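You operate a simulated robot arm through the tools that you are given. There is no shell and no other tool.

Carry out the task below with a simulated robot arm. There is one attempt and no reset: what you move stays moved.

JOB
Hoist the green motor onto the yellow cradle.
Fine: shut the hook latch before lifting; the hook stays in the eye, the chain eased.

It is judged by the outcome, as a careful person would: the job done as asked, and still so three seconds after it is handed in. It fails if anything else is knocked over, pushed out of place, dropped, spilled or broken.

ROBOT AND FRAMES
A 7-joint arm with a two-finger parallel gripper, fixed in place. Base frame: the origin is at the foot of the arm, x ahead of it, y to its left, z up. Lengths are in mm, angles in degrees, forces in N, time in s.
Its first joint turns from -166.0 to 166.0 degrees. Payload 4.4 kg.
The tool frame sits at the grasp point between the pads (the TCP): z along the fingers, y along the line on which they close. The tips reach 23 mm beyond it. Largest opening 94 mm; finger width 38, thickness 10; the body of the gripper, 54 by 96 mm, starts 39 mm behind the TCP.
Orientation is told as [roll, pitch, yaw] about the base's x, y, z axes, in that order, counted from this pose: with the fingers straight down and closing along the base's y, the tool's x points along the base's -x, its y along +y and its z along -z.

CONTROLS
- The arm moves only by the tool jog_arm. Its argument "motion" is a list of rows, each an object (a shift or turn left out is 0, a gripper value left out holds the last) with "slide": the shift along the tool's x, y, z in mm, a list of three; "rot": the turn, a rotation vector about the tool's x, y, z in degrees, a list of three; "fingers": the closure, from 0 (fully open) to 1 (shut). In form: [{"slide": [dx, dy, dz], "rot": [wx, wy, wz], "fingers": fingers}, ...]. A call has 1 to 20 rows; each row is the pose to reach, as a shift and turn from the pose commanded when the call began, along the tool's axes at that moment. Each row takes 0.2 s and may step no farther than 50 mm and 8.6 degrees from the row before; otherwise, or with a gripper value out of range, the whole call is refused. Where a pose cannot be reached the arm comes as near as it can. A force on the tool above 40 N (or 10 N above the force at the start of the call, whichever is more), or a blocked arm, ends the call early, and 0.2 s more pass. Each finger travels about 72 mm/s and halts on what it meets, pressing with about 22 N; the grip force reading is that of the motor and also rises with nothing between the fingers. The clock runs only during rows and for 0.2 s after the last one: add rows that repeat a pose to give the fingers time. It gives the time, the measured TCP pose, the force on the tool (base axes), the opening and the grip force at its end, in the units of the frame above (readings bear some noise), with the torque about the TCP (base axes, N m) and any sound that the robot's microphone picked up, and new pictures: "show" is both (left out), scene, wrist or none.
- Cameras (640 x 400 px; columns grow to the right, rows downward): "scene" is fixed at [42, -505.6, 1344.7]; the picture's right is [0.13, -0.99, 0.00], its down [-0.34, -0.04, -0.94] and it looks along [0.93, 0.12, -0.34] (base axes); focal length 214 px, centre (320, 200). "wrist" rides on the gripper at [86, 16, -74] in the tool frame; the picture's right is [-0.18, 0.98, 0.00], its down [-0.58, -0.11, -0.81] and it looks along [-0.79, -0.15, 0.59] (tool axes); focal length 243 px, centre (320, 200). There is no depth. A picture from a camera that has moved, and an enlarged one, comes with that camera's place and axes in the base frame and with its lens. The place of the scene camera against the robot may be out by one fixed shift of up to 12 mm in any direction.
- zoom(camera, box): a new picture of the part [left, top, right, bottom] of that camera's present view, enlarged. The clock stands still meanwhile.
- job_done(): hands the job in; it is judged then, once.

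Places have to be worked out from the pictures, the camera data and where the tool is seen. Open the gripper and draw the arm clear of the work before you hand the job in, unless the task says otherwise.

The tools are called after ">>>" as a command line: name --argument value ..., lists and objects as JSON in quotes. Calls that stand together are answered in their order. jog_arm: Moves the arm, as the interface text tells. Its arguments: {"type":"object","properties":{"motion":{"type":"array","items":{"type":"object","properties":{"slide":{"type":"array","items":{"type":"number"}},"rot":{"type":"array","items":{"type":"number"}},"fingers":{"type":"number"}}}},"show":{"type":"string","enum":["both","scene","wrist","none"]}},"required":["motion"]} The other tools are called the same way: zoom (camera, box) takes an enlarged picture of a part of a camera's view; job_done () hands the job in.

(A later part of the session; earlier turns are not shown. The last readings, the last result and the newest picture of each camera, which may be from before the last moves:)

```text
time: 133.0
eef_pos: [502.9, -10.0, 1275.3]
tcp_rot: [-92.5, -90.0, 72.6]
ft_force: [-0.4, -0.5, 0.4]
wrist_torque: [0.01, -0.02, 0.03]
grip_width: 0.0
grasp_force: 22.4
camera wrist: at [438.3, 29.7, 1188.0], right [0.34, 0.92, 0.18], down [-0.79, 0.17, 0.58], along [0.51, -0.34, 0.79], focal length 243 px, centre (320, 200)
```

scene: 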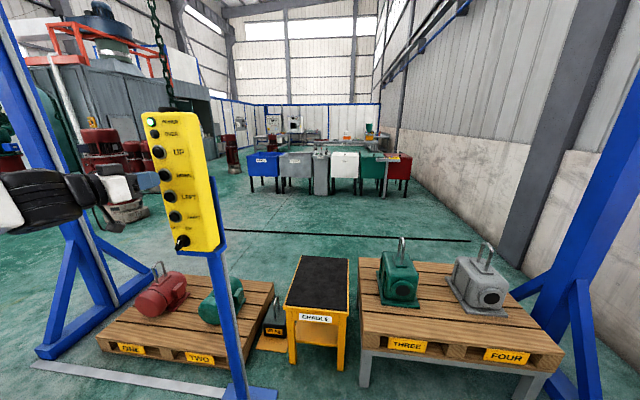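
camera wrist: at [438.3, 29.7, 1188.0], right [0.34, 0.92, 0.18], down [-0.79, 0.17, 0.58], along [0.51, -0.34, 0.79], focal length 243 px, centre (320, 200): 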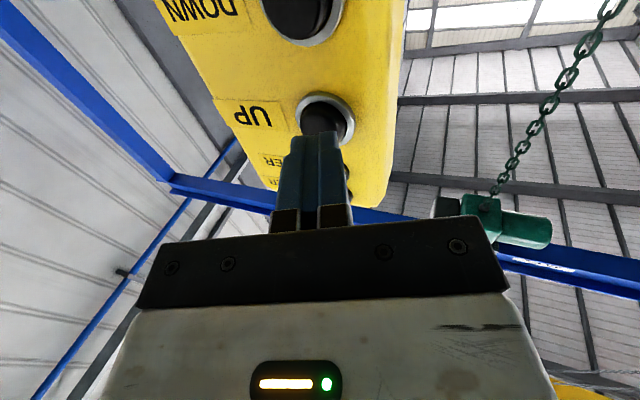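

Three short UP pulses (≈17 mm each).

>>> jog_arm --motion '[{"slide": [0, 0, 12.5]}, {"slide": [0, 0, 21]}, {"slide": [0, 0, 21]}, {"slide": [0, 0, 21]}, {"slide": [0, 0, 21]}, {"slide": [0, 0, 4]}, {"slide": [0, 0, 12.5]}, {"slide": [0, 0, 21]}, {"slide": [0, 0, 21]}, {"slide": [0, 0, 21]}, {"slide": [0, 0, 21]}, {"slide": [0, 0, 4]}, {"slide": [0, 0, 12.5]}, {"slide": [0, 0, 21]}, {"slide": [0, 0, 21]}, {"slide": [0, 0, 21]}, {"slide": [0, 0, 21]}, {"slide": [0, 0, 4]}, {"slide": [0, 0, 0]}]' --show "none"

>>> jog_arm --motion '[{"slide": [5, 20, -33], "rot": [-4, 0, 0]}, {"slide": [22, 47, -58], "rot": [-8, 0, 0]}, {"slide": [39, 73, -82], "rot": [-12, 0, 0]}, {"slide": [56, 99, -104], "rot": [-16, 0, 0]}, {"slide": [73, 124, -124], "rot": [-20, 0, 0]}, {"slide": [73, 124, -124], "rot": [-20, 0, 0]}]' --show "none"

>>> jog_arm --motion '[{"slide": [10, 33, 14], "rot": [0, 2, 0], "fingers": 0}, {"slide": [20, 66, 28], "rot": [0, 4, 0]}, {"slide": [30, 99, 42], "rot": [0, 6, 0]}, {"slide": [40, 132, 56], "rot": [0, 8, 0]}, {"slide": [50, 165, 70], "rot": [0, 10, 0]}, {"slide": [91, 164, 96], "rot": [0, 12, 0]}, {"slide": [132, 162, 122], "rot": [0, 14, 0]}, {"slide": [174, 161, 149], "rot": [0, 16, 0]}, {"slide": [215, 160, 175], "rot": [0, 18, 0]}, {"slide": [256, 158, 201], "rot": [0, 20, 0]}, {"slide": [297, 157, 227], "rot": [0, 22, 0]}, {"slide": [338, 155, 253], "rot": [0, 24, 0]}, {"slide": [380, 154, 280], "rot": [0, 26, 0]}, {"slide": [421, 153, 306], "rot": [0, 28, 0]}, {"slide": [462, 152, 332], "rot": [0, 30, 0]}, {"slide": [506, 149, 354], "rot": [0, 32, 0]}, {"slide": [550, 146, 376], "rot": [0, 34, 0]}, {"slide": [594, 143, 398], "rot": [0, 36, 0]}, {"slide": [638, 140, 420], "rot": [0, 38, 0]}, {"slide": [682, 136, 442], "rot": [0, 40, 0]}]' --show "wrist"

>>> zoom --camera "wrist" --box '[240, 30, 440, 155]'

```text
time: 137.0
eef_pos: [500.8, -10.1, 1276.7]
tcp_rot: [-63.0, -90.1, 42.9]
ft_force: [0.2, -0.4, -0.6]
wrist_torque: [0.02, -0.03, -0.04]
grip_width: 0.2
grasp_force: 22.5
```

```text
time: 138.4
eef_pos: [425.9, 149.7, 1200.5]
tcp_rot: [-98.3, -90.0, 98.4]
ft_force: [-0.1, -0.4, 0.5]
wrist_torque: [0.01, -0.01, -0.01]
grip_width: 0.2
grasp_force: 21.9
```

```text
time: 142.6
eef_pos: [870.5, 283.6, 525.2]
tcp_rot: [0.0, -50.1, 0.0]
ft_force: [0.4, 0.6, 0.8]
wrist_torque: [-0.03, 0.06, 0.03]
grip_width: 93.8
grasp_force: 0.0
camera wrist: at [758.1, 299.6, 507.0], right [0.12, 0.98, 0.14], down [-0.24, -0.11, 0.96], along [0.96, -0.15, 0.23], focal length 243 px, centre (320, 200)
```

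wrist: 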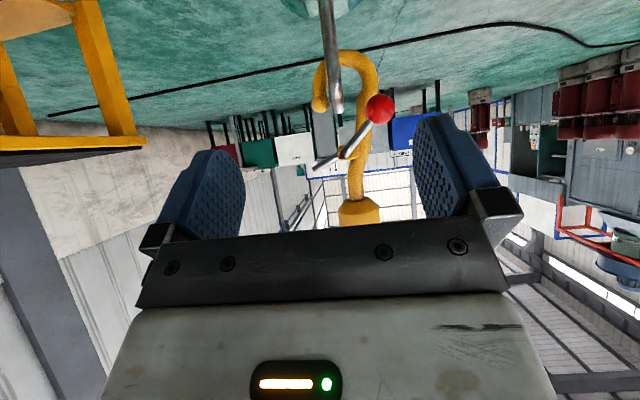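

```text
3.20 times, centred on (340, 92) of wrist
camera zoom: at [758.1, 299.6, 507.0], right [0.12, 0.98, 0.14], down [-0.24, -0.11, 0.96], along [0.96, -0.15, 0.23], focal length 776 px, centre (256, 544)
```

zoom: 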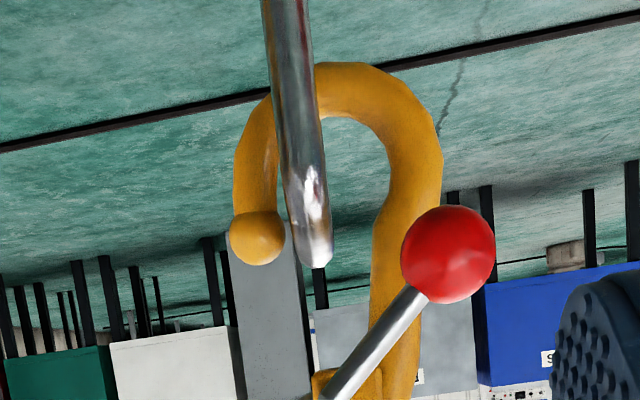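

The hook is now well seated around the eye (bar slack ≈38 mm below, no load). Red ball is at about (1043,335,481), pivot ≈(1097,293,522): I'll push the ball up along its arc with the fingers set ~22 mm apart as a cradle, first moving to a spot short of and below it.

>>> jog_arm --motion '[{"slide": [5, 13, 27], "rot": [0, -6.25, 0], "fingers": 0.77}, {"slide": [10, 26, 54], "rot": [0, -12.5, 0]}, {"slide": [15, 39, 81], "rot": [0, -18.75, 0]}, {"slide": [20, 51, 108], "rot": [0, -25, 0]}, {"slide": [20, 51, 108], "rot": [0, -25, 0]}, {"slide": [20, 51, 108], "rot": [0, -25, 0]}]' --show "both"

>>> zoom --camera "wrist" --box '[220, 80, 420, 205]'

```text
time: 144.0
eef_pos: [940.0, 337.0, 439.5]
tcp_rot: [0.0, -75.0, 0.1]
ft_force: [-0.1, -0.7, -1.2]
wrist_torque: [0.0, -0.02, 0.03]
grip_width: 21.6
grasp_force: 0.0
camera wrist: at [845.1, 352.3, 374.9], right [0.05, 0.98, 0.18], down [-0.63, -0.11, 0.77], along [0.78, -0.15, 0.61], focal length 243 px, centre (320, 200)
```

scene: 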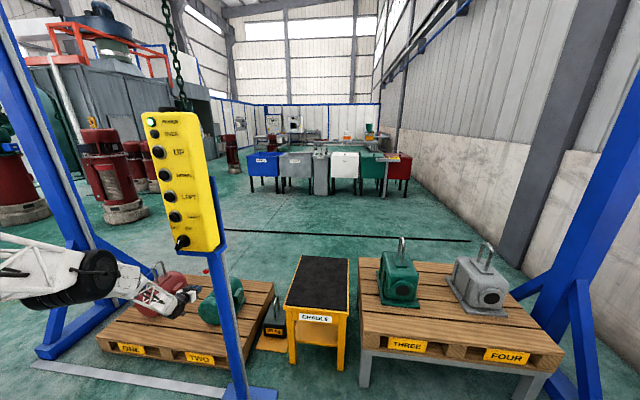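
wrist: 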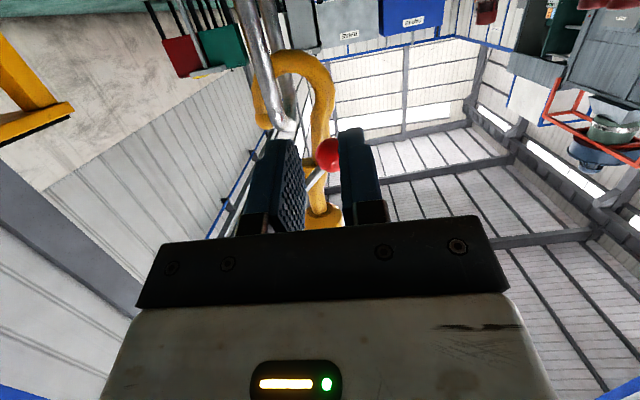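

```text
3.20 times, centred on (320, 142) of wrist
camera zoom: at [845.1, 352.3, 374.9], right [0.05, 0.98, 0.18], down [-0.63, -0.11, 0.77], along [0.78, -0.15, 0.61], focal length 776 px, centre (320, 384)
```

zoom: 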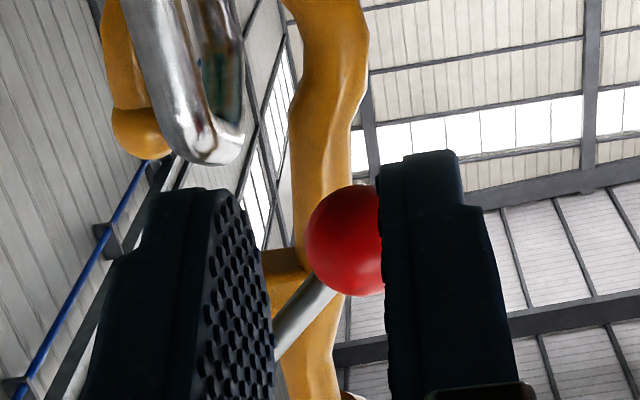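

Ball confirmed at about (1043,333,481), directly between the fingers in view. I slide forward underneath it with ~13 mm clearance.

>>> jog_arm --motion '[{"slide": [-6, -1, 23]}, {"slide": [-11, -2, 46]}, {"slide": [-17, -3, 69]}, {"slide": [-22, -3.5, 92]}, {"slide": [-22, -3.5, 92]}]' --show "wrist"

>>> zoom --camera "wrist" --box '[220, 80, 420, 205]'

>>> zoom --camera "scene" --box '[150, 255, 230, 305]'

```text
time: 145.2
eef_pos: [1035.9, 332.5, 435.0]
tcp_rot: [-0.2, -75.1, 0.2]
ft_force: [-0.5, -0.4, 0.2]
wrist_torque: [-0.02, 0.01, 0.0]
grip_width: 21.7
grasp_force: 0.0
camera wrist: at [940.3, 347.2, 370.3], right [0.05, 0.98, 0.18], down [-0.63, -0.11, 0.77], along [0.78, -0.15, 0.61], focal length 243 px, centre (320, 200)
```

wrist: 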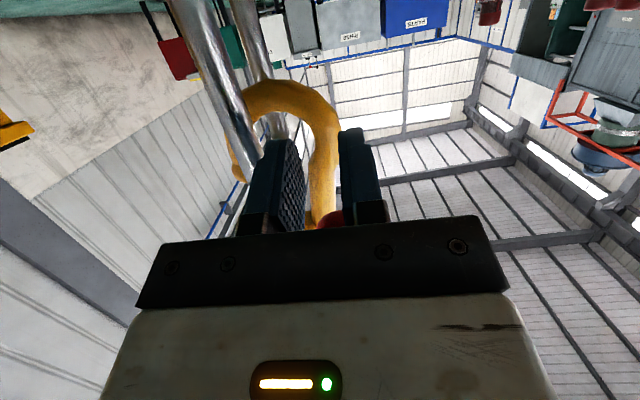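

```text
3.20 times, centred on (320, 142) of wrist
camera zoom: at [940.3, 347.2, 370.3], right [0.05, 0.98, 0.18], down [-0.63, -0.11, 0.77], along [0.78, -0.15, 0.61], focal length 776 px, centre (320, 384)
```

zoom: 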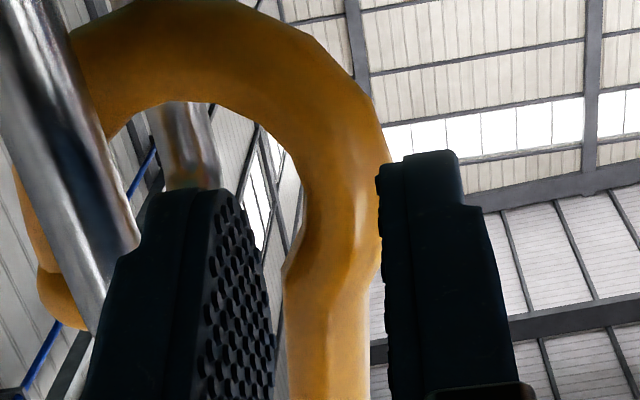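

```text
8.00 times, centred on (190, 280) of scene
camera zoom: at [42.0, -505.6, 1344.7], right [0.13, -0.99, 0.0], down [-0.34, -0.04, -0.94], along [0.93, 0.12, -0.34], focal length 1716 px, centre (1360, -440)
```

zoom: 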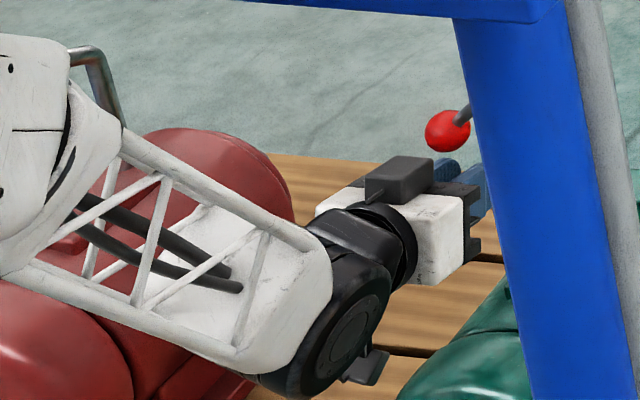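

The scene view shows the red ball just above the fingers and nothing else near. Raising gently to make contact.

>>> jog_arm --motion '[{"slide": [-7.7, 0.5, -2.1]}, {"slide": [-12.6, 1, -3.4]}, {"slide": [-17.4, 1.5, -4.7]}, {"slide": [-17.4, 1.5, -4.7]}]' --show "wrist"

>>> zoom --camera "scene" --box '[170, 255, 230, 292]'

```text
time: 146.2
eef_pos: [1034.0, 333.2, 453.0]
tcp_rot: [-0.1, -75.0, 0.1]
ft_force: [0.1, 0.5, 0.5]
wrist_torque: [0.01, 0.05, 0.02]
grip_width: 21.8
grasp_force: 0.0
camera wrist: at [939.9, 349.1, 388.4], right [0.05, 0.98, 0.18], down [-0.63, -0.11, 0.77], along [0.78, -0.15, 0.61], focal length 243 px, centre (320, 200)
```

wrist: 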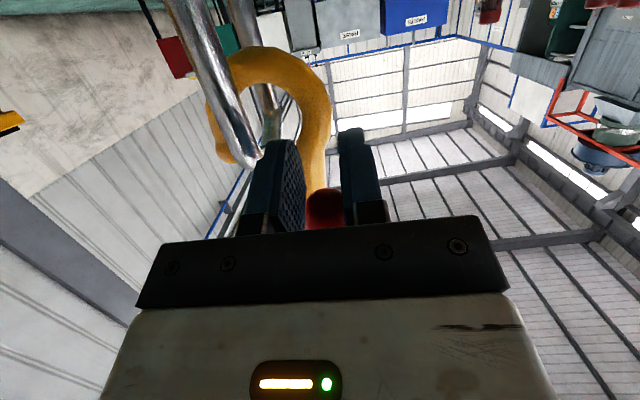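

```text
10.67 times, centred on (200, 274) of scene
camera zoom: at [42.0, -505.6, 1344.7], right [0.13, -0.99, 0.0], down [-0.34, -0.04, -0.94], along [0.93, 0.12, -0.34], focal length 2288 px, centre (1600, -584)
```

zoom: 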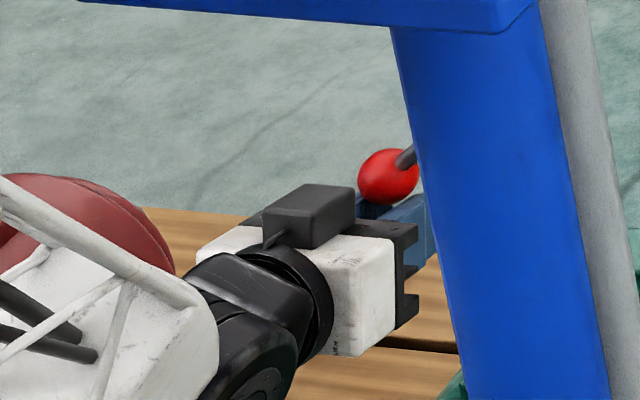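

No contact force yet. Continue upward in small steps, following the arc in y.

>>> jog_arm --motion '[{"slide": [-4.8, 1, -1.3]}, {"slide": [-9.7, 3, -2.6]}, {"slide": [-14.5, 5.5, -3.9]}, {"slide": [-14.5, 5.5, -3.9]}]' --show "wrist"

>>> zoom --camera "scene" --box '[170, 255, 230, 292]'

```text
time: 147.2
eef_pos: [1035.3, 338.2, 467.0]
tcp_rot: [-0.1, -75.0, 0.1]
ft_force: [-0.5, 0.3, 0.3]
wrist_torque: [-0.03, 0.01, -0.02]
grip_width: 22.3
grasp_force: 0.0
camera wrist: at [940.5, 354.0, 404.0], right [0.05, 0.98, 0.18], down [-0.63, -0.11, 0.77], along [0.78, -0.15, 0.61], focal length 243 px, centre (320, 200)
```

wrist: 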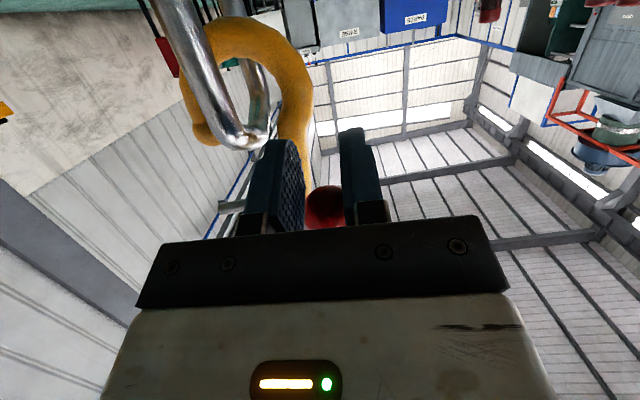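

```text
10.67 times, centred on (200, 274) of scene
camera zoom: at [42.0, -505.6, 1344.7], right [0.13, -0.99, 0.0], down [-0.34, -0.04, -0.94], along [0.93, 0.12, -0.34], focal length 2288 px, centre (1600, -584)
```

zoom: 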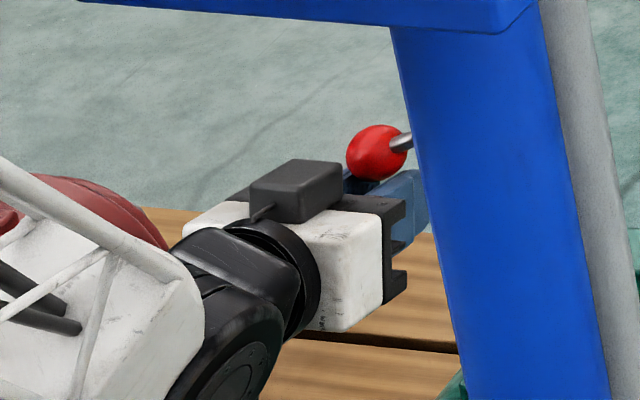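

The ball is rising with the fingers at almost no force. Continuing along the arc.

>>> jog_arm --motion '[{"slide": [-4.8, 3, -1.3]}, {"slide": [-9.7, 6, -2.6]}, {"slide": [-14.5, 8, -3.9]}, {"slide": [-19.3, 9.5, -5.2]}, {"slide": [-24.1, 10.5, -6.5]}, {"slide": [-24.1, 10.5, -6.5]}]' --show "wrist"

>>> zoom --camera "scene" --box '[170, 245, 230, 282]'

>>> zoom --camera "wrist" --box '[160, 80, 400, 230]'

```text
time: 148.6
eef_pos: [1034.9, 349.3, 492.6]
tcp_rot: [-0.1, -75.0, 0.0]
ft_force: [-0.7, 0.9, -0.7]
wrist_torque: [0.01, 0.03, -0.01]
grip_width: 21.6
grasp_force: 0.1
camera wrist: at [939.7, 365.2, 428.4], right [0.05, 0.98, 0.18], down [-0.63, -0.11, 0.77], along [0.78, -0.15, 0.61], focal length 243 px, centre (320, 200)
```

wrist: 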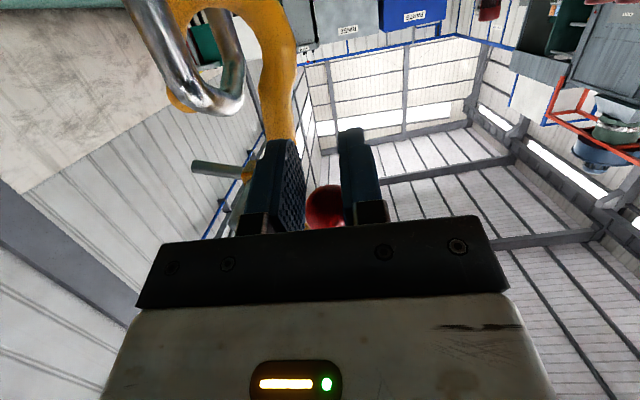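

```text
10.67 times, centred on (200, 264) of scene
camera zoom: at [42.0, -505.6, 1344.7], right [0.13, -0.99, 0.0], down [-0.34, -0.04, -0.94], along [0.93, 0.12, -0.34], focal length 2288 px, centre (1600, -477)
```

zoom: 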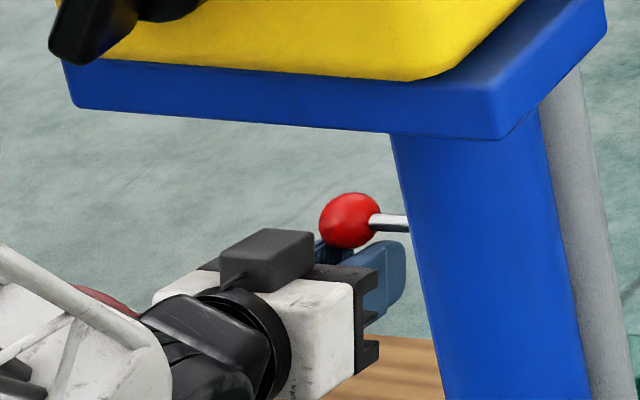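

```text
2.67 times, centred on (280, 155) of wrist
camera zoom: at [939.7, 365.2, 428.4], right [0.05, 0.98, 0.18], down [-0.63, -0.11, 0.77], along [0.78, -0.15, 0.61], focal length 647 px, centre (427, 320)
```

zoom: 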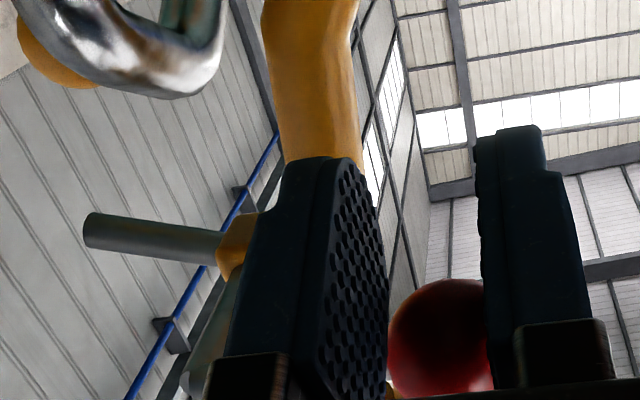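

The gate is rotating down as the ball comes up (now about level with the pivot). Continuing the arc upward.

>>> jog_arm --motion '[{"slide": [-5.8, 0, -1.6]}, {"slide": [-11.6, -1, -3.1]}, {"slide": [-17.4, -3, -4.7]}, {"slide": [-23.2, -5, -6.2]}, {"slide": [-27, -7.5, -7.2]}, {"slide": [-27, -7.5, -7.2]}]' --show "wrist"

>>> zoom --camera "scene" --box '[170, 245, 230, 282]'

>>> zoom --camera "wrist" --box '[120, 40, 380, 202]'

```text
time: 150.0
eef_pos: [1034.0, 342.2, 520.2]
tcp_rot: [-0.1, -75.0, 0.3]
ft_force: [0.1, -0.2, 0.0]
wrist_torque: [-0.02, 0.01, 0.0]
grip_width: 21.8
grasp_force: 0.1
camera wrist: at [939.8, 358.1, 455.9], right [0.05, 0.98, 0.18], down [-0.63, -0.11, 0.77], along [0.78, -0.15, 0.61], focal length 243 px, centre (320, 200)
```

wrist: 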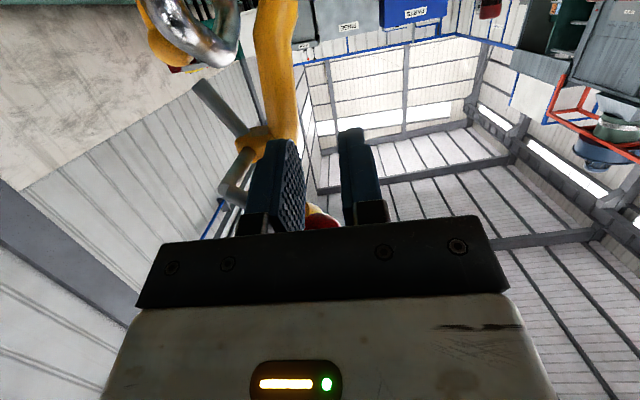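

```text
10.67 times, centred on (200, 264) of scene
camera zoom: at [42.0, -505.6, 1344.7], right [0.13, -0.99, 0.0], down [-0.34, -0.04, -0.94], along [0.93, 0.12, -0.34], focal length 2288 px, centre (1600, -477)
```

zoom: 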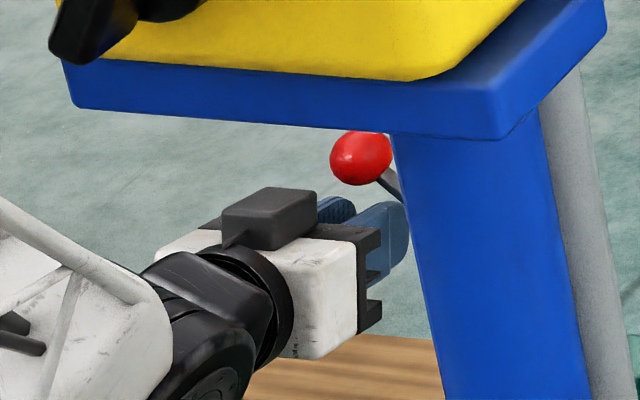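

```text
2.46 times, centred on (250, 121) of wrist
camera zoom: at [939.8, 358.1, 455.9], right [0.05, 0.98, 0.18], down [-0.63, -0.11, 0.77], along [0.78, -0.15, 0.61], focal length 597 px, centre (492, 394)
```

zoom: 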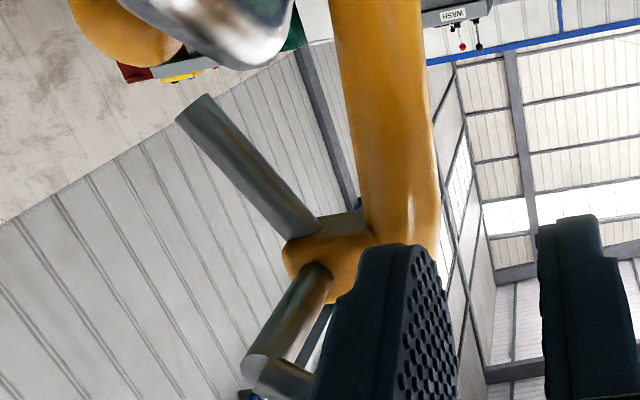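

The gate has swung over and the ball jumped ahead of the fingers to about 48° above horizontal — it looks like it snapped shut. I'll nudge gently upward to confirm it is against its stop, watching the force.

>>> jog_arm --motion '[{"slide": [-4.8, -2.5, -1.3]}, {"slide": [-9.7, -5, -2.6]}, {"slide": [-13.5, -7, -3.6]}, {"slide": [-13.5, -7, -3.6]}]' --show "wrist"

>>> zoom --camera "scene" --box '[170, 245, 230, 282]'

>>> zoom --camera "wrist" --box '[120, 20, 380, 182]'

```text
time: 151.0
eef_pos: [1033.5, 335.0, 532.9]
tcp_rot: [-0.2, -75.0, 0.2]
ft_force: [-0.4, -0.1, -5.1]
wrist_torque: [0.06, 0.04, 0.03]
grip_width: 21.5
grasp_force: 0.0
camera wrist: at [939.3, 350.5, 468.8], right [0.05, 0.98, 0.18], down [-0.63, -0.11, 0.77], along [0.78, -0.15, 0.61], focal length 243 px, centre (320, 200)
```

wrist: 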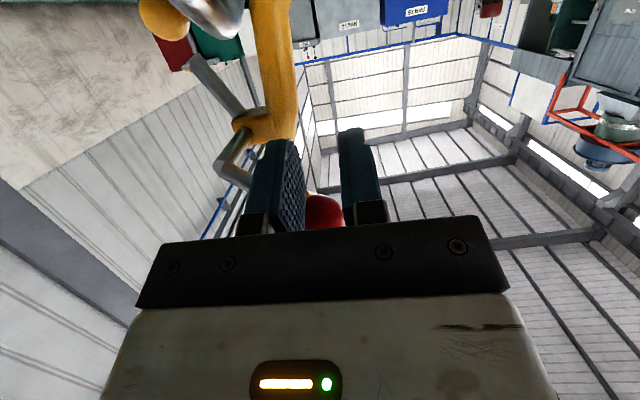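

```text
10.67 times, centred on (200, 264) of scene
camera zoom: at [42.0, -505.6, 1344.7], right [0.13, -0.99, 0.0], down [-0.34, -0.04, -0.94], along [0.93, 0.12, -0.34], focal length 2288 px, centre (1600, -477)
```

zoom: 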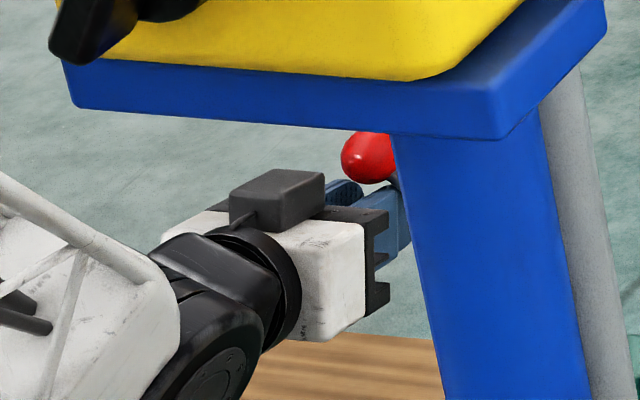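

```text
2.46 times, centred on (250, 101) of wrist
camera zoom: at [939.3, 350.5, 468.8], right [0.05, 0.98, 0.18], down [-0.63, -0.11, 0.77], along [0.78, -0.15, 0.61], focal length 597 px, centre (492, 444)
```

zoom: 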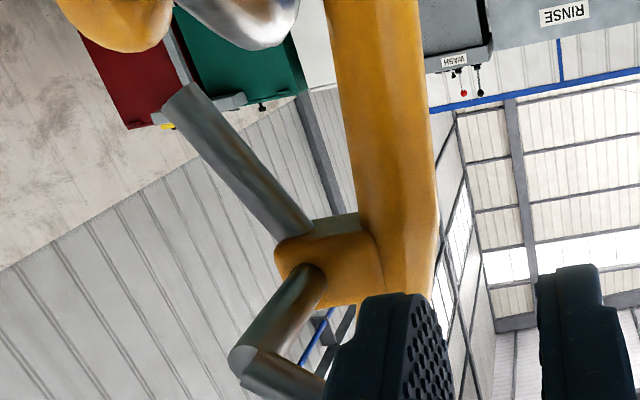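

A 5 N reaction shows the ball is against a stop. I'll lower off it, back away and inspect the latch from the front.

>>> jog_arm --motion '[{"slide": [9.7, 2, 2.6]}, {"slide": [19.3, 4, 5.2]}, {"slide": [13, 4, 30]}, {"slide": [13, 4, 5]}]' --show "none"

```text
time: 152.0
eef_pos: [1034.8, 339.7, 518.9]
tcp_rot: [-0.1, -75.0, 0.2]
ft_force: [-0.2, -0.1, -0.1]
wrist_torque: [0.02, -0.02, 0.02]
grip_width: 21.6
grasp_force: 0.1
```

That included a small unintended forward step, but there was no contact and forces are zero. Now backing away and looking.

>>> jog_arm --motion '[{"slide": [10, 0, -38], "rot": [0, 0, 0]}, {"slide": [18, -10, -75], "rot": [0, 6, 0]}, {"slide": [25, -28, -105], "rot": [0, 13, 0], "fingers": 0}, {"slide": [30, -44, -133], "rot": [0, 19, 0]}, {"slide": [34, -55, -159], "rot": [0, 25, 0]}, {"slide": [34, -55, -159], "rot": [0, 25, 0]}]' --show "wrist"

>>> zoom --camera "wrist" --box '[240, 40, 440, 165]'

```text
time: 153.4
eef_pos: [874.4, 283.5, 528.7]
tcp_rot: [-0.1, -49.8, 0.1]
ft_force: [0.2, -0.2, -0.9]
wrist_torque: [-0.01, -0.01, 0.0]
grip_width: 94.1
grasp_force: 0.0
camera wrist: at [761.4, 297.7, 510.6], right [0.12, 0.98, 0.14], down [-0.24, -0.11, 0.96], along [0.96, -0.15, 0.23], focal length 243 px, centre (320, 200)
```

wrist: 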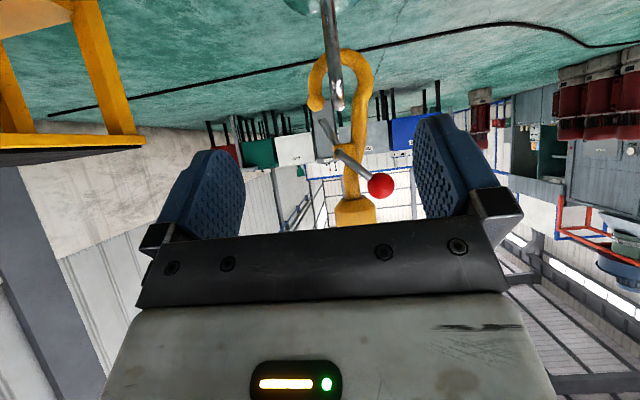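

```text
3.20 times, centred on (340, 102) of wrist
camera zoom: at [761.4, 297.7, 510.6], right [0.12, 0.98, 0.14], down [-0.24, -0.11, 0.96], along [0.96, -0.15, 0.23], focal length 776 px, centre (256, 512)
```

zoom: 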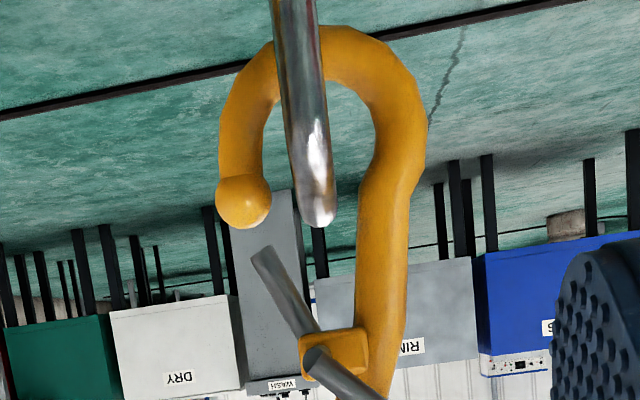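

The latch gate now spans the hook mouth, pointing right at the tip, with the eye bar captured inside — latch shut. From the cradle corners I compute its top at x 885–1327, y −208…−534 (centre ≈−371), z≈447. Heading back to UP to take up the slack slowly first.

>>> jog_arm --motion '[{"slide": [-16, 2, -46], "rot": [0, -2, 0], "fingers": 1}, {"slide": [-32, 4, -92], "rot": [0, -4, 0]}, {"slide": [-48, 6, -138], "rot": [0, -6, 0]}, {"slide": [-64, 8, -184], "rot": [0, -8, 0]}, {"slide": [-80, 10, -230], "rot": [0, -10, 0]}, {"slide": [-96, 12, -276], "rot": [0, -12, 0]}, {"slide": [-112, 14, -322], "rot": [0, -14, 0]}, {"slide": [-128, 17, -368], "rot": [0, -16, 0]}, {"slide": [-144, 19, -413], "rot": [0, -18, 0]}, {"slide": [-160, 21, -458], "rot": [0, -20, 0]}, {"slide": [-175, 23, -504], "rot": [0, -22, 0]}, {"slide": [-190, 25, -550], "rot": [0, -24, 0]}, {"slide": [-205, 27, -595], "rot": [0, -26, 0]}, {"slide": [-220, 29, -641], "rot": [0, -28, 0]}, {"slide": [-235, 31, -686], "rot": [0, -30, 0]}, {"slide": [-245, -2, -713], "rot": [0, -32, 0]}, {"slide": [-255, -36, -739], "rot": [0, -34, 0]}, {"slide": [-265, -69, -766], "rot": [0, -36, 0]}, {"slide": [-275, -103, -793], "rot": [0, -38, 0]}, {"slide": [-285, -136, -820], "rot": [0, -40, 0]}]' --show "none"

>>> jog_arm --motion '[{"slide": [0, -40, 20], "rot": [5, 0, 0]}, {"slide": [0, -79, 40], "rot": [10, 0, 0]}, {"slide": [0, -118, 60], "rot": [15, 0, 0]}, {"slide": [0, -158, 74], "rot": [20, 0, 0]}, {"slide": [0, -158, 74], "rot": [20, 0, 0]}]' --show "wrist"

```text
time: 157.6
eef_pos: [430.1, 148.9, 1272.8]
tcp_rot: [-89.3, -89.9, 89.3]
ft_force: [0.3, -0.2, 0.0]
wrist_torque: [0.01, 0.0, 0.01]
grip_width: 0.0
grasp_force: 21.7
```

```text
time: 158.8
eef_pos: [501.4, -10.1, 1273.3]
tcp_rot: [-87.1, -90.0, 67.1]
ft_force: [0.5, -0.5, 0.1]
wrist_torque: [-0.02, 0.0, 0.03]
grip_width: 0.0
grasp_force: 21.8
camera wrist: at [437.8, 29.9, 1186.6], right [0.34, 0.92, 0.18], down [-0.79, 0.17, 0.58], along [0.51, -0.34, 0.79], focal length 243 px, centre (320, 200)
```

wrist: 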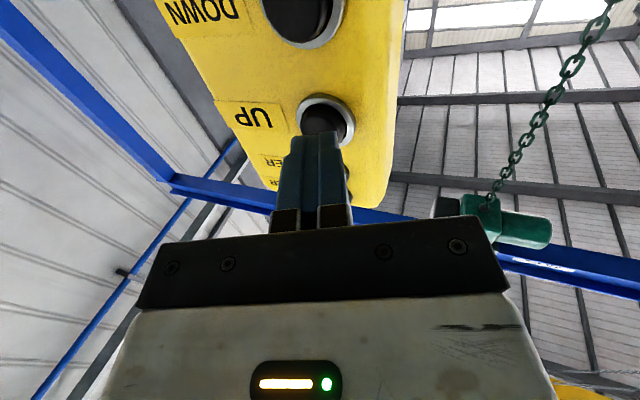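

Three short UP pulses to take up the slack and just lift off.

>>> jog_arm --motion '[{"slide": [0, 0, 13]}, {"slide": [0, 0, 22.5]}, {"slide": [0, 0, 22.5]}, {"slide": [0, 0, 22.5]}, {"slide": [0, 0, 22.5]}, {"slide": [0, 0, 6]}, {"slide": [0, 0, 13]}, {"slide": [0, 0, 22.5]}, {"slide": [0, 0, 22.5]}, {"slide": [0, 0, 22.5]}, {"slide": [0, 0, 22.5]}, {"slide": [0, 0, 6]}, {"slide": [0, 0, 13]}, {"slide": [0, 0, 22.5]}, {"slide": [0, 0, 22.5]}, {"slide": [0, 0, 22.5]}, {"slide": [0, 0, 22.5]}, {"slide": [0, 0, 6]}, {"slide": [0, 0, 2]}]' --show "both"

>>> zoom --camera "scene" --box '[90, 245, 290, 370]'

>>> zoom --camera "scene" --box '[130, 100, 210, 150]'

```text
time: 162.8
eef_pos: [502.7, -10.1, 1273.1]
tcp_rot: [-63.4, -89.9, 43.4]
ft_force: [-0.2, -1.0, 0.2]
wrist_torque: [-0.04, 0.01, 0.03]
grip_width: 0.0
grasp_force: 22.6
camera wrist: at [438.3, 30.3, 1186.8], right [0.34, 0.92, 0.18], down [-0.79, 0.17, 0.58], along [0.51, -0.34, 0.79], focal length 243 px, centre (320, 200)
```

scene: 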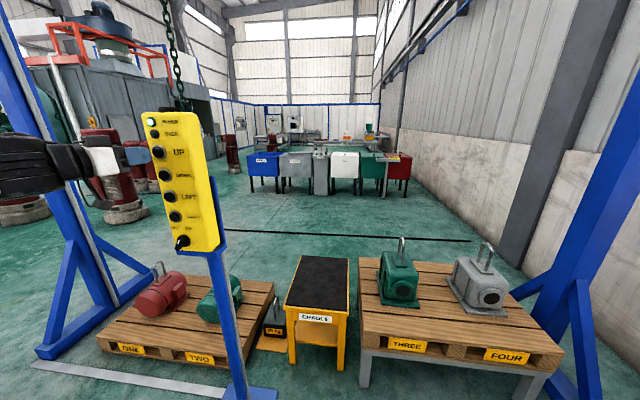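
wrist: 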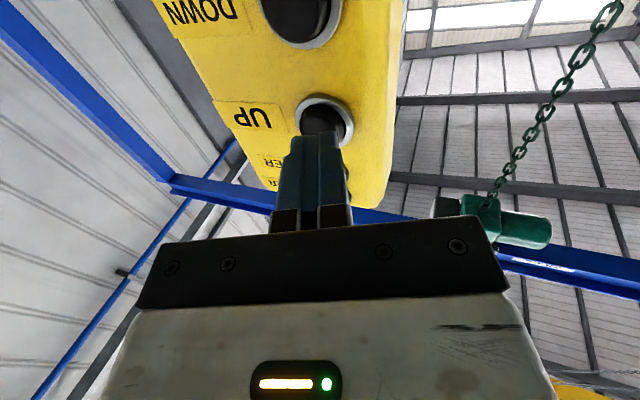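

```text
3.20 times, centred on (190, 308) of scene
camera zoom: at [42.0, -505.6, 1344.7], right [0.13, -0.99, 0.0], down [-0.34, -0.04, -0.94], along [0.93, 0.12, -0.34], focal length 686 px, centre (736, -144)
```

zoom: 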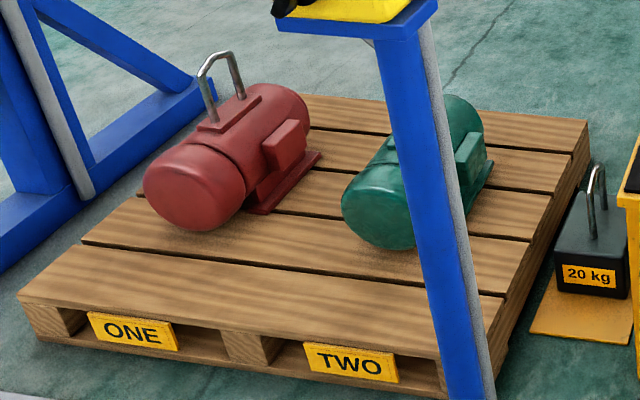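

```text
8.00 times, centred on (170, 125) of scene
camera zoom: at [42.0, -505.6, 1344.7], right [0.13, -0.99, 0.0], down [-0.34, -0.04, -0.94], along [0.93, 0.12, -0.34], focal length 1716 px, centre (1520, 800)
```

zoom: 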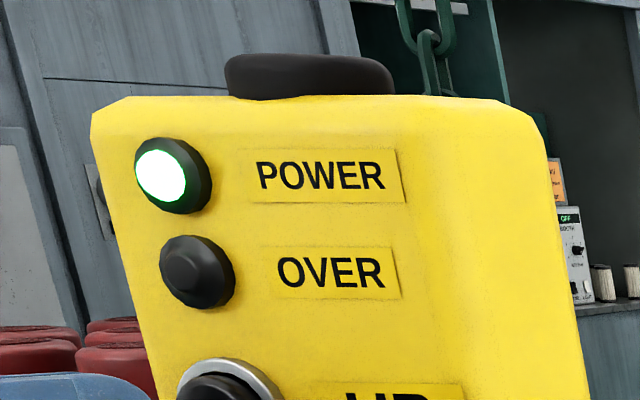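

POWER is on and OVER is dark; the green motor seems to have risen slightly. I'll hold UP ~1.3 s (slow range) and compare.

>>> jog_arm --motion '[{"slide": [0, 0, 11]}, {"slide": [0, 0, 20.5]}, {"slide": [0, 0, 20.5]}, {"slide": [0, 0, 20.5]}, {"slide": [0, 0, 20.5]}, {"slide": [0, 0, 20.5]}, {"slide": [0, 0, 20.5]}, {"slide": [0, 0, 20.5]}]' --show "none"

>>> zoom --camera "scene" --box '[90, 245, 290, 370]'

>>> zoom --camera "scene" --box '[130, 100, 210, 150]'

```text
time: 164.6
eef_pos: [521.6, -17.1, 1273.0]
tcp_rot: [-95.8, -90.0, 75.9]
ft_force: [-2.9, -0.3, 1.5]
wrist_torque: [0.01, 0.01, 0.0]
grip_width: 0.0
grasp_force: 21.7
```

```text
3.20 times, centred on (190, 308) of scene
camera zoom: at [42.0, -505.6, 1344.7], right [0.13, -0.99, 0.0], down [-0.34, -0.04, -0.94], along [0.93, 0.12, -0.34], focal length 686 px, centre (736, -144)
```

zoom: 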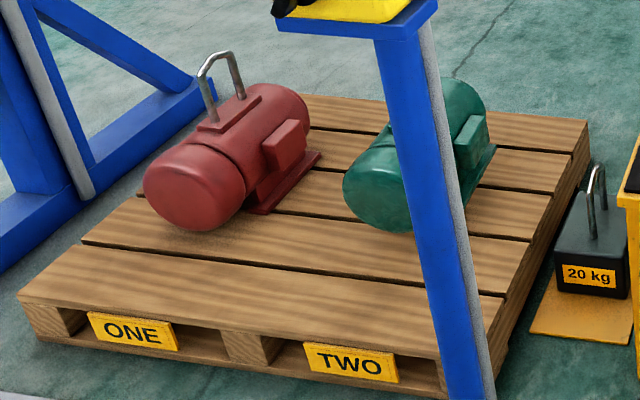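

```text
8.00 times, centred on (170, 125) of scene
camera zoom: at [42.0, -505.6, 1344.7], right [0.13, -0.99, 0.0], down [-0.34, -0.04, -0.94], along [0.93, 0.12, -0.34], focal length 1716 px, centre (1520, 800)
```

zoom: 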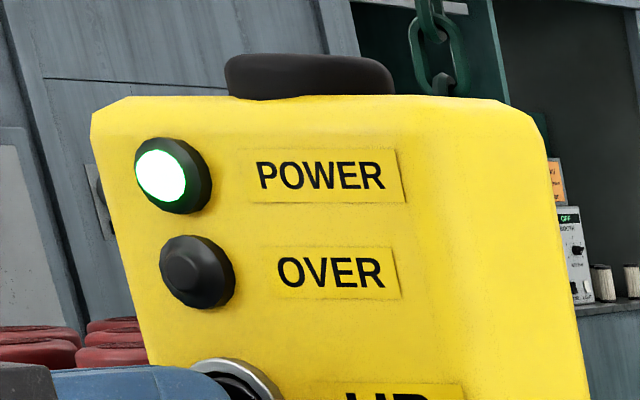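

The green motor is clearly hanging and rising, OVER still dark. I'll press a touch deeper and keep lifting in 1-second slices.

>>> jog_arm --motion '[{"slide": [0, 0, 2]}, {"slide": [0, 0, 2]}, {"slide": [0, 0, 2]}, {"slide": [0, 0, 2]}, {"slide": [0, 0, 2]}]' --show "none"

>>> zoom --camera "scene" --box '[90, 225, 290, 350]'

```text
time: 165.8
eef_pos: [524.2, -17.4, 1273.0]
tcp_rot: [-140.7, -90.0, 120.6]
ft_force: [-20.2, 0.5, -1.8]
wrist_torque: [-0.03, 0.04, 0.03]
grip_width: 0.0
grasp_force: 21.8
```

```text
3.20 times, centred on (190, 288) of scene
camera zoom: at [42.0, -505.6, 1344.7], right [0.13, -0.99, 0.0], down [-0.34, -0.04, -0.94], along [0.93, 0.12, -0.34], focal length 686 px, centre (736, -80)
```

zoom: 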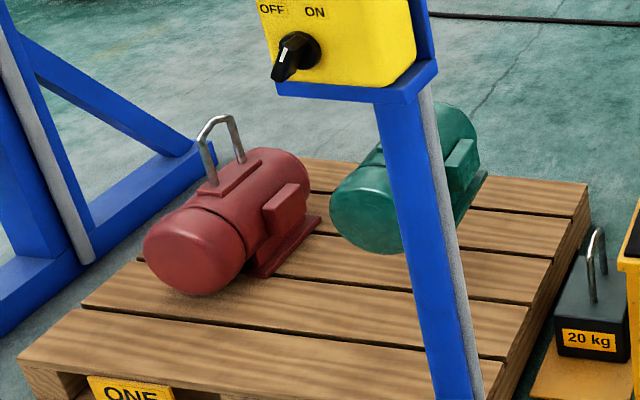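

Rising at the fast rate: motor bottom ≈170 mm above the pallet. Need ≈360+; holding ~1.4 s more.

>>> jog_arm --motion '[{"slide": [0, 0, 0]}, {"slide": [0, 0, 0]}, {"slide": [0, 0, 0]}, {"slide": [0, 0, 0]}, {"slide": [0, 0, 0]}, {"slide": [0, 0, 0]}]' --show "none"

>>> zoom --camera "scene" --box '[90, 200, 290, 325]'

```text
time: 167.2
eef_pos: [524.0, -18.3, 1273.5]
tcp_rot: [-129.5, -89.9, 109.7]
ft_force: [-18.2, 2.9, 1.7]
wrist_torque: [0.01, -0.05, 0.08]
grip_width: 0.1
grasp_force: 21.7
```

```text
3.20 times, centred on (190, 262) of scene
camera zoom: at [42.0, -505.6, 1344.7], right [0.13, -0.99, 0.0], down [-0.34, -0.04, -0.94], along [0.93, 0.12, -0.34], focal length 686 px, centre (736, 0)
```

zoom: 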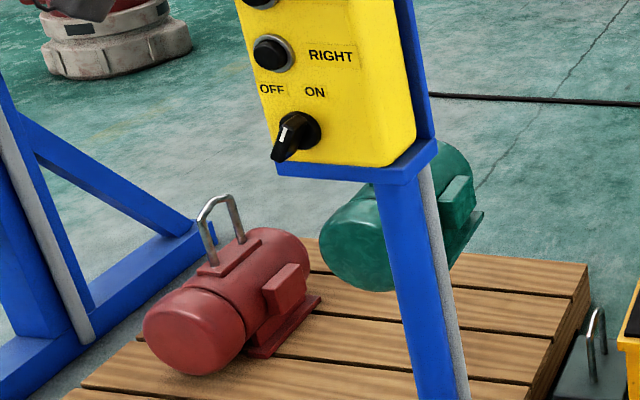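

Motor bottom ≈404; another ~0.8 s gives ≈515–530, clear of the cradle top (447). Then release.

>>> jog_arm --motion '[{"slide": [0, 0, 0]}, {"slide": [0, 0, 0]}, {"slide": [0, 0, 0]}, {"slide": [0, 0, 0]}, {"slide": [0, 0, -16]}, {"slide": [0, 0, -20]}, {"slide": [0, 0, -20]}, {"slide": [0, 0, -20]}]' --show "both"

>>> zoom --camera "scene" --box '[90, 180, 290, 305]'

```text
time: 169.0
eef_pos: [505.8, -11.3, 1274.1]
tcp_rot: [-96.7, -90.0, 76.7]
ft_force: [-0.2, 0.2, -0.4]
wrist_torque: [-0.04, 0.03, -0.01]
grip_width: 0.0
grasp_force: 21.4
camera wrist: at [441.4, 29.3, 1187.4], right [0.34, 0.92, 0.18], down [-0.79, 0.17, 0.58], along [0.51, -0.34, 0.79], focal length 243 px, centre (320, 200)
```

scene: 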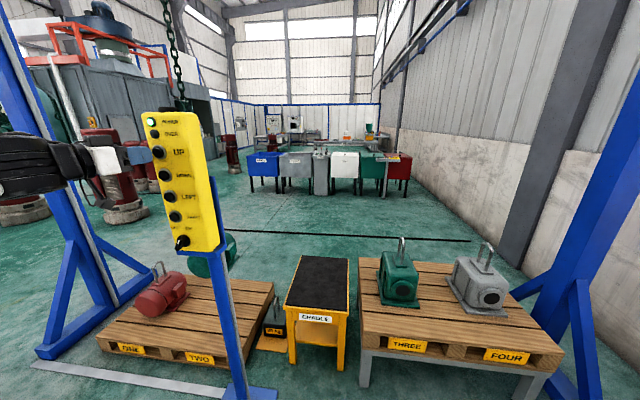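
wrist: 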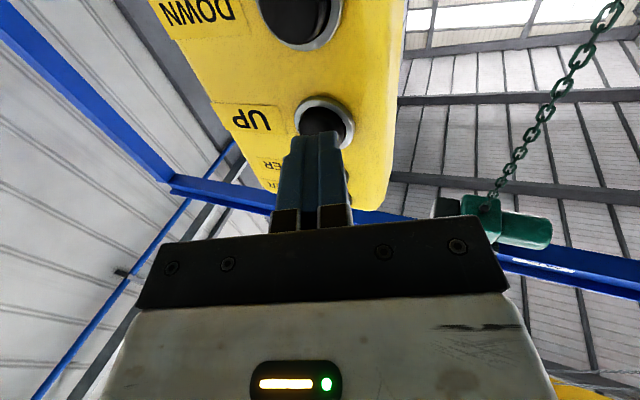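

```text
3.20 times, centred on (190, 242) of scene
camera zoom: at [42.0, -505.6, 1344.7], right [0.13, -0.99, 0.0], down [-0.34, -0.04, -0.94], along [0.93, 0.12, -0.34], focal length 686 px, centre (736, 64)
```

zoom: 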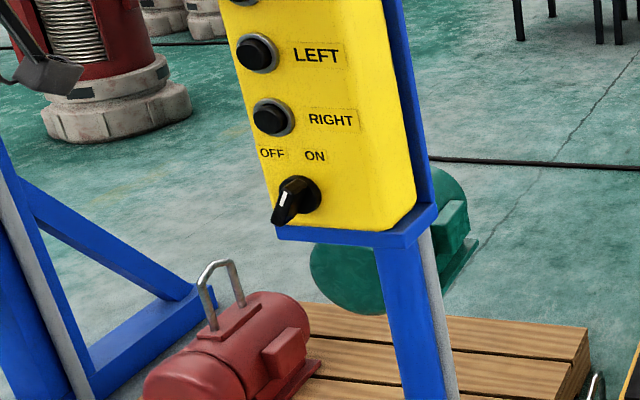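

Motor bottom ≈ 490 with feet maybe ≈ 480 — I'd like more margin above the cradle (447), so one more UP press of ~1.6 s.

>>> jog_arm --motion '[{"slide": [0, 0, 11]}, {"slide": [0, 0, 20]}, {"slide": [0, 0, 20]}, {"slide": [0, 0, 20]}, {"slide": [0, 0, 20]}, {"slide": [0, 0, 20]}, {"slide": [0, 0, 20]}, {"slide": [0, 0, 20]}, {"slide": [0, 0, 20]}, {"slide": [0, 0, 20]}, {"slide": [0, 0, 4]}, {"slide": [0, 0, 0]}, {"slide": [0, 0, 0]}]' --show "none"

>>> zoom --camera "scene" --box '[90, 180, 290, 305]'

```text
time: 171.8
eef_pos: [506.2, -12.1, 1274.6]
tcp_rot: [-90.7, -90.0, 70.7]
ft_force: [-0.2, -0.8, 0.7]
wrist_torque: [0.01, -0.03, 0.04]
grip_width: 0.0
grasp_force: 21.7
```

```text
3.20 times, centred on (190, 242) of scene
camera zoom: at [42.0, -505.6, 1344.7], right [0.13, -0.99, 0.0], down [-0.34, -0.04, -0.94], along [0.93, 0.12, -0.34], focal length 686 px, centre (736, 64)
```

zoom: 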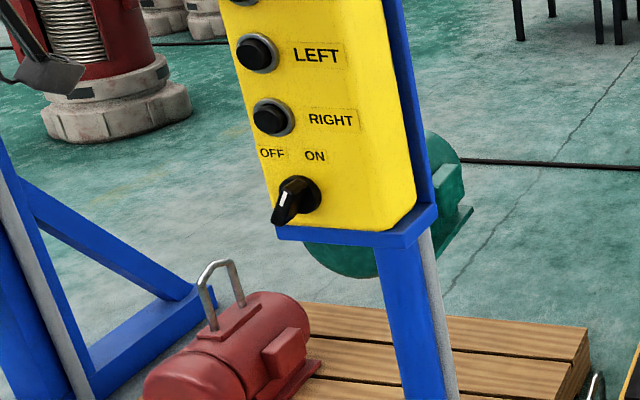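

Motor now ≈100 mm above cradle height. Moving down to the RIGHT button, staying off the caps.

>>> jog_arm --motion '[{"slide": [0, 0, -8]}, {"slide": [45, 0, -8]}, {"slide": [90, 0, -8]}, {"slide": [135, 0, -8]}, {"slide": [180, 0, -8]}, {"slide": [180, 0, -1]}, {"slide": [180, 0, -1]}]' --show "wrist"

```text
time: 173.4
eef_pos: [505.4, -11.9, 1093.0]
tcp_rot: [-133.9, -90.0, 113.9]
ft_force: [0.4, -0.7, 0.5]
wrist_torque: [-0.04, 0.03, -0.04]
grip_width: 0.3
grasp_force: 22.1
camera wrist: at [441.3, 28.4, 1006.9], right [0.34, 0.92, 0.18], down [-0.8, 0.17, 0.58], along [0.5, -0.34, 0.79], focal length 243 px, centre (320, 200)
```

wrist: 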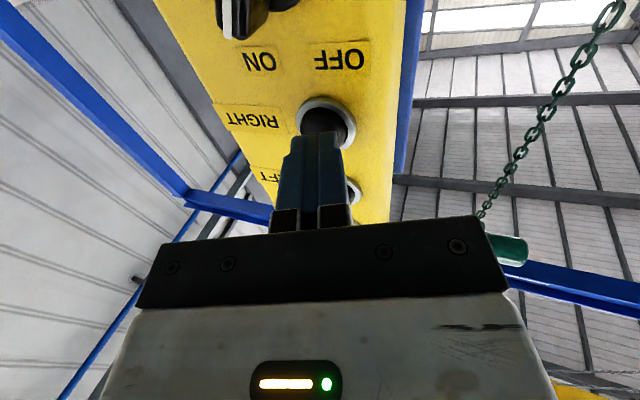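

Aligned with RIGHT. I press and hold ~2 s first, then check the load's progress in the scene view.

>>> jog_arm --motion '[{"slide": [0, 0, 12]}, {"slide": [0, 0, 20]}, {"slide": [0, 0, 20]}, {"slide": [0, 0, 20]}, {"slide": [0, 0, 20]}, {"slide": [0, 0, 20]}, {"slide": [0, 0, 20]}, {"slide": [0, 0, 20]}, {"slide": [0, 0, 20]}, {"slide": [0, 0, 20]}, {"slide": [0, 0, 20]}]' --show "scene"

```text
time: 175.8
eef_pos: [525.9, -18.4, 1094.0]
tcp_rot: [-124.6, -90.1, 104.7]
ft_force: [-25.0, 2.8, -0.1]
wrist_torque: [0.0, 0.05, 0.09]
grip_width: 0.1
grasp_force: 21.8
```

scene: 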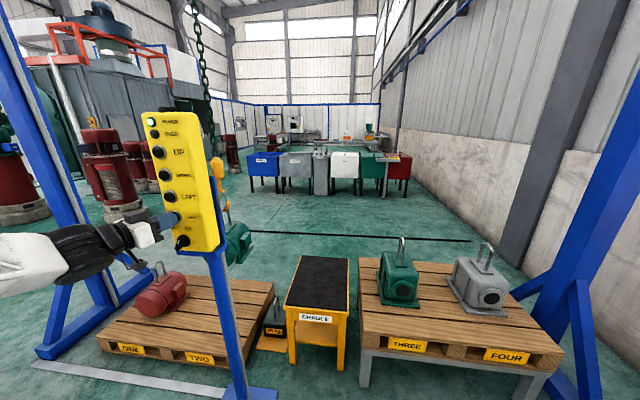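

The load is moving right, now emerging from behind the pendant. Quick zoom to measure.

>>> zoom --camera "scene" --box '[150, 140, 350, 265]'

```text
3.20 times, centred on (250, 202) of scene
camera zoom: at [42.0, -505.6, 1344.7], right [0.13, -0.99, 0.0], down [-0.34, -0.04, -0.94], along [0.93, 0.12, -0.34], focal length 686 px, centre (544, 192)
```

zoom: 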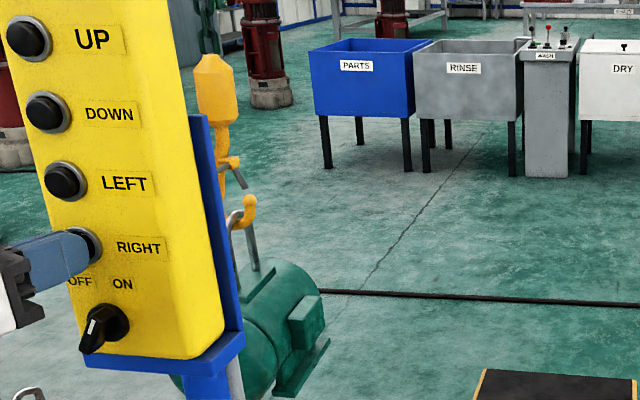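

Latch is visibly closed; hook at y≈181. Holding ~1.4 s more, then check.

>>> jog_arm --motion '[{"slide": [0, 0, 0]}, {"slide": [0, 0, 0]}, {"slide": [0, 0, 0]}, {"slide": [0, 0, 0]}, {"slide": [0, 0, 0]}, {"slide": [0, 0, 0]}]' --show "none"

>>> zoom --camera "scene" --box '[180, 140, 380, 265]'

```text
time: 177.2
eef_pos: [524.1, -18.6, 1094.9]
tcp_rot: [-115.7, -90.0, 95.8]
ft_force: [-24.0, 2.2, 0.1]
wrist_torque: [-0.01, 0.01, 0.04]
grip_width: 0.0
grasp_force: 22.1
```

```text
3.20 times, centred on (280, 202) of scene
camera zoom: at [42.0, -505.6, 1344.7], right [0.13, -0.99, 0.0], down [-0.34, -0.04, -0.94], along [0.93, 0.12, -0.34], focal length 686 px, centre (448, 192)
```

zoom: 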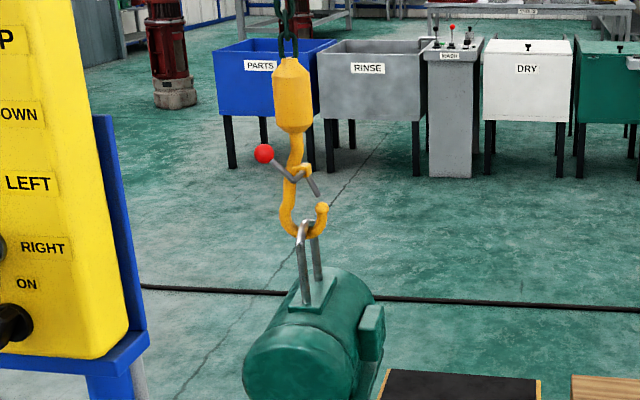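

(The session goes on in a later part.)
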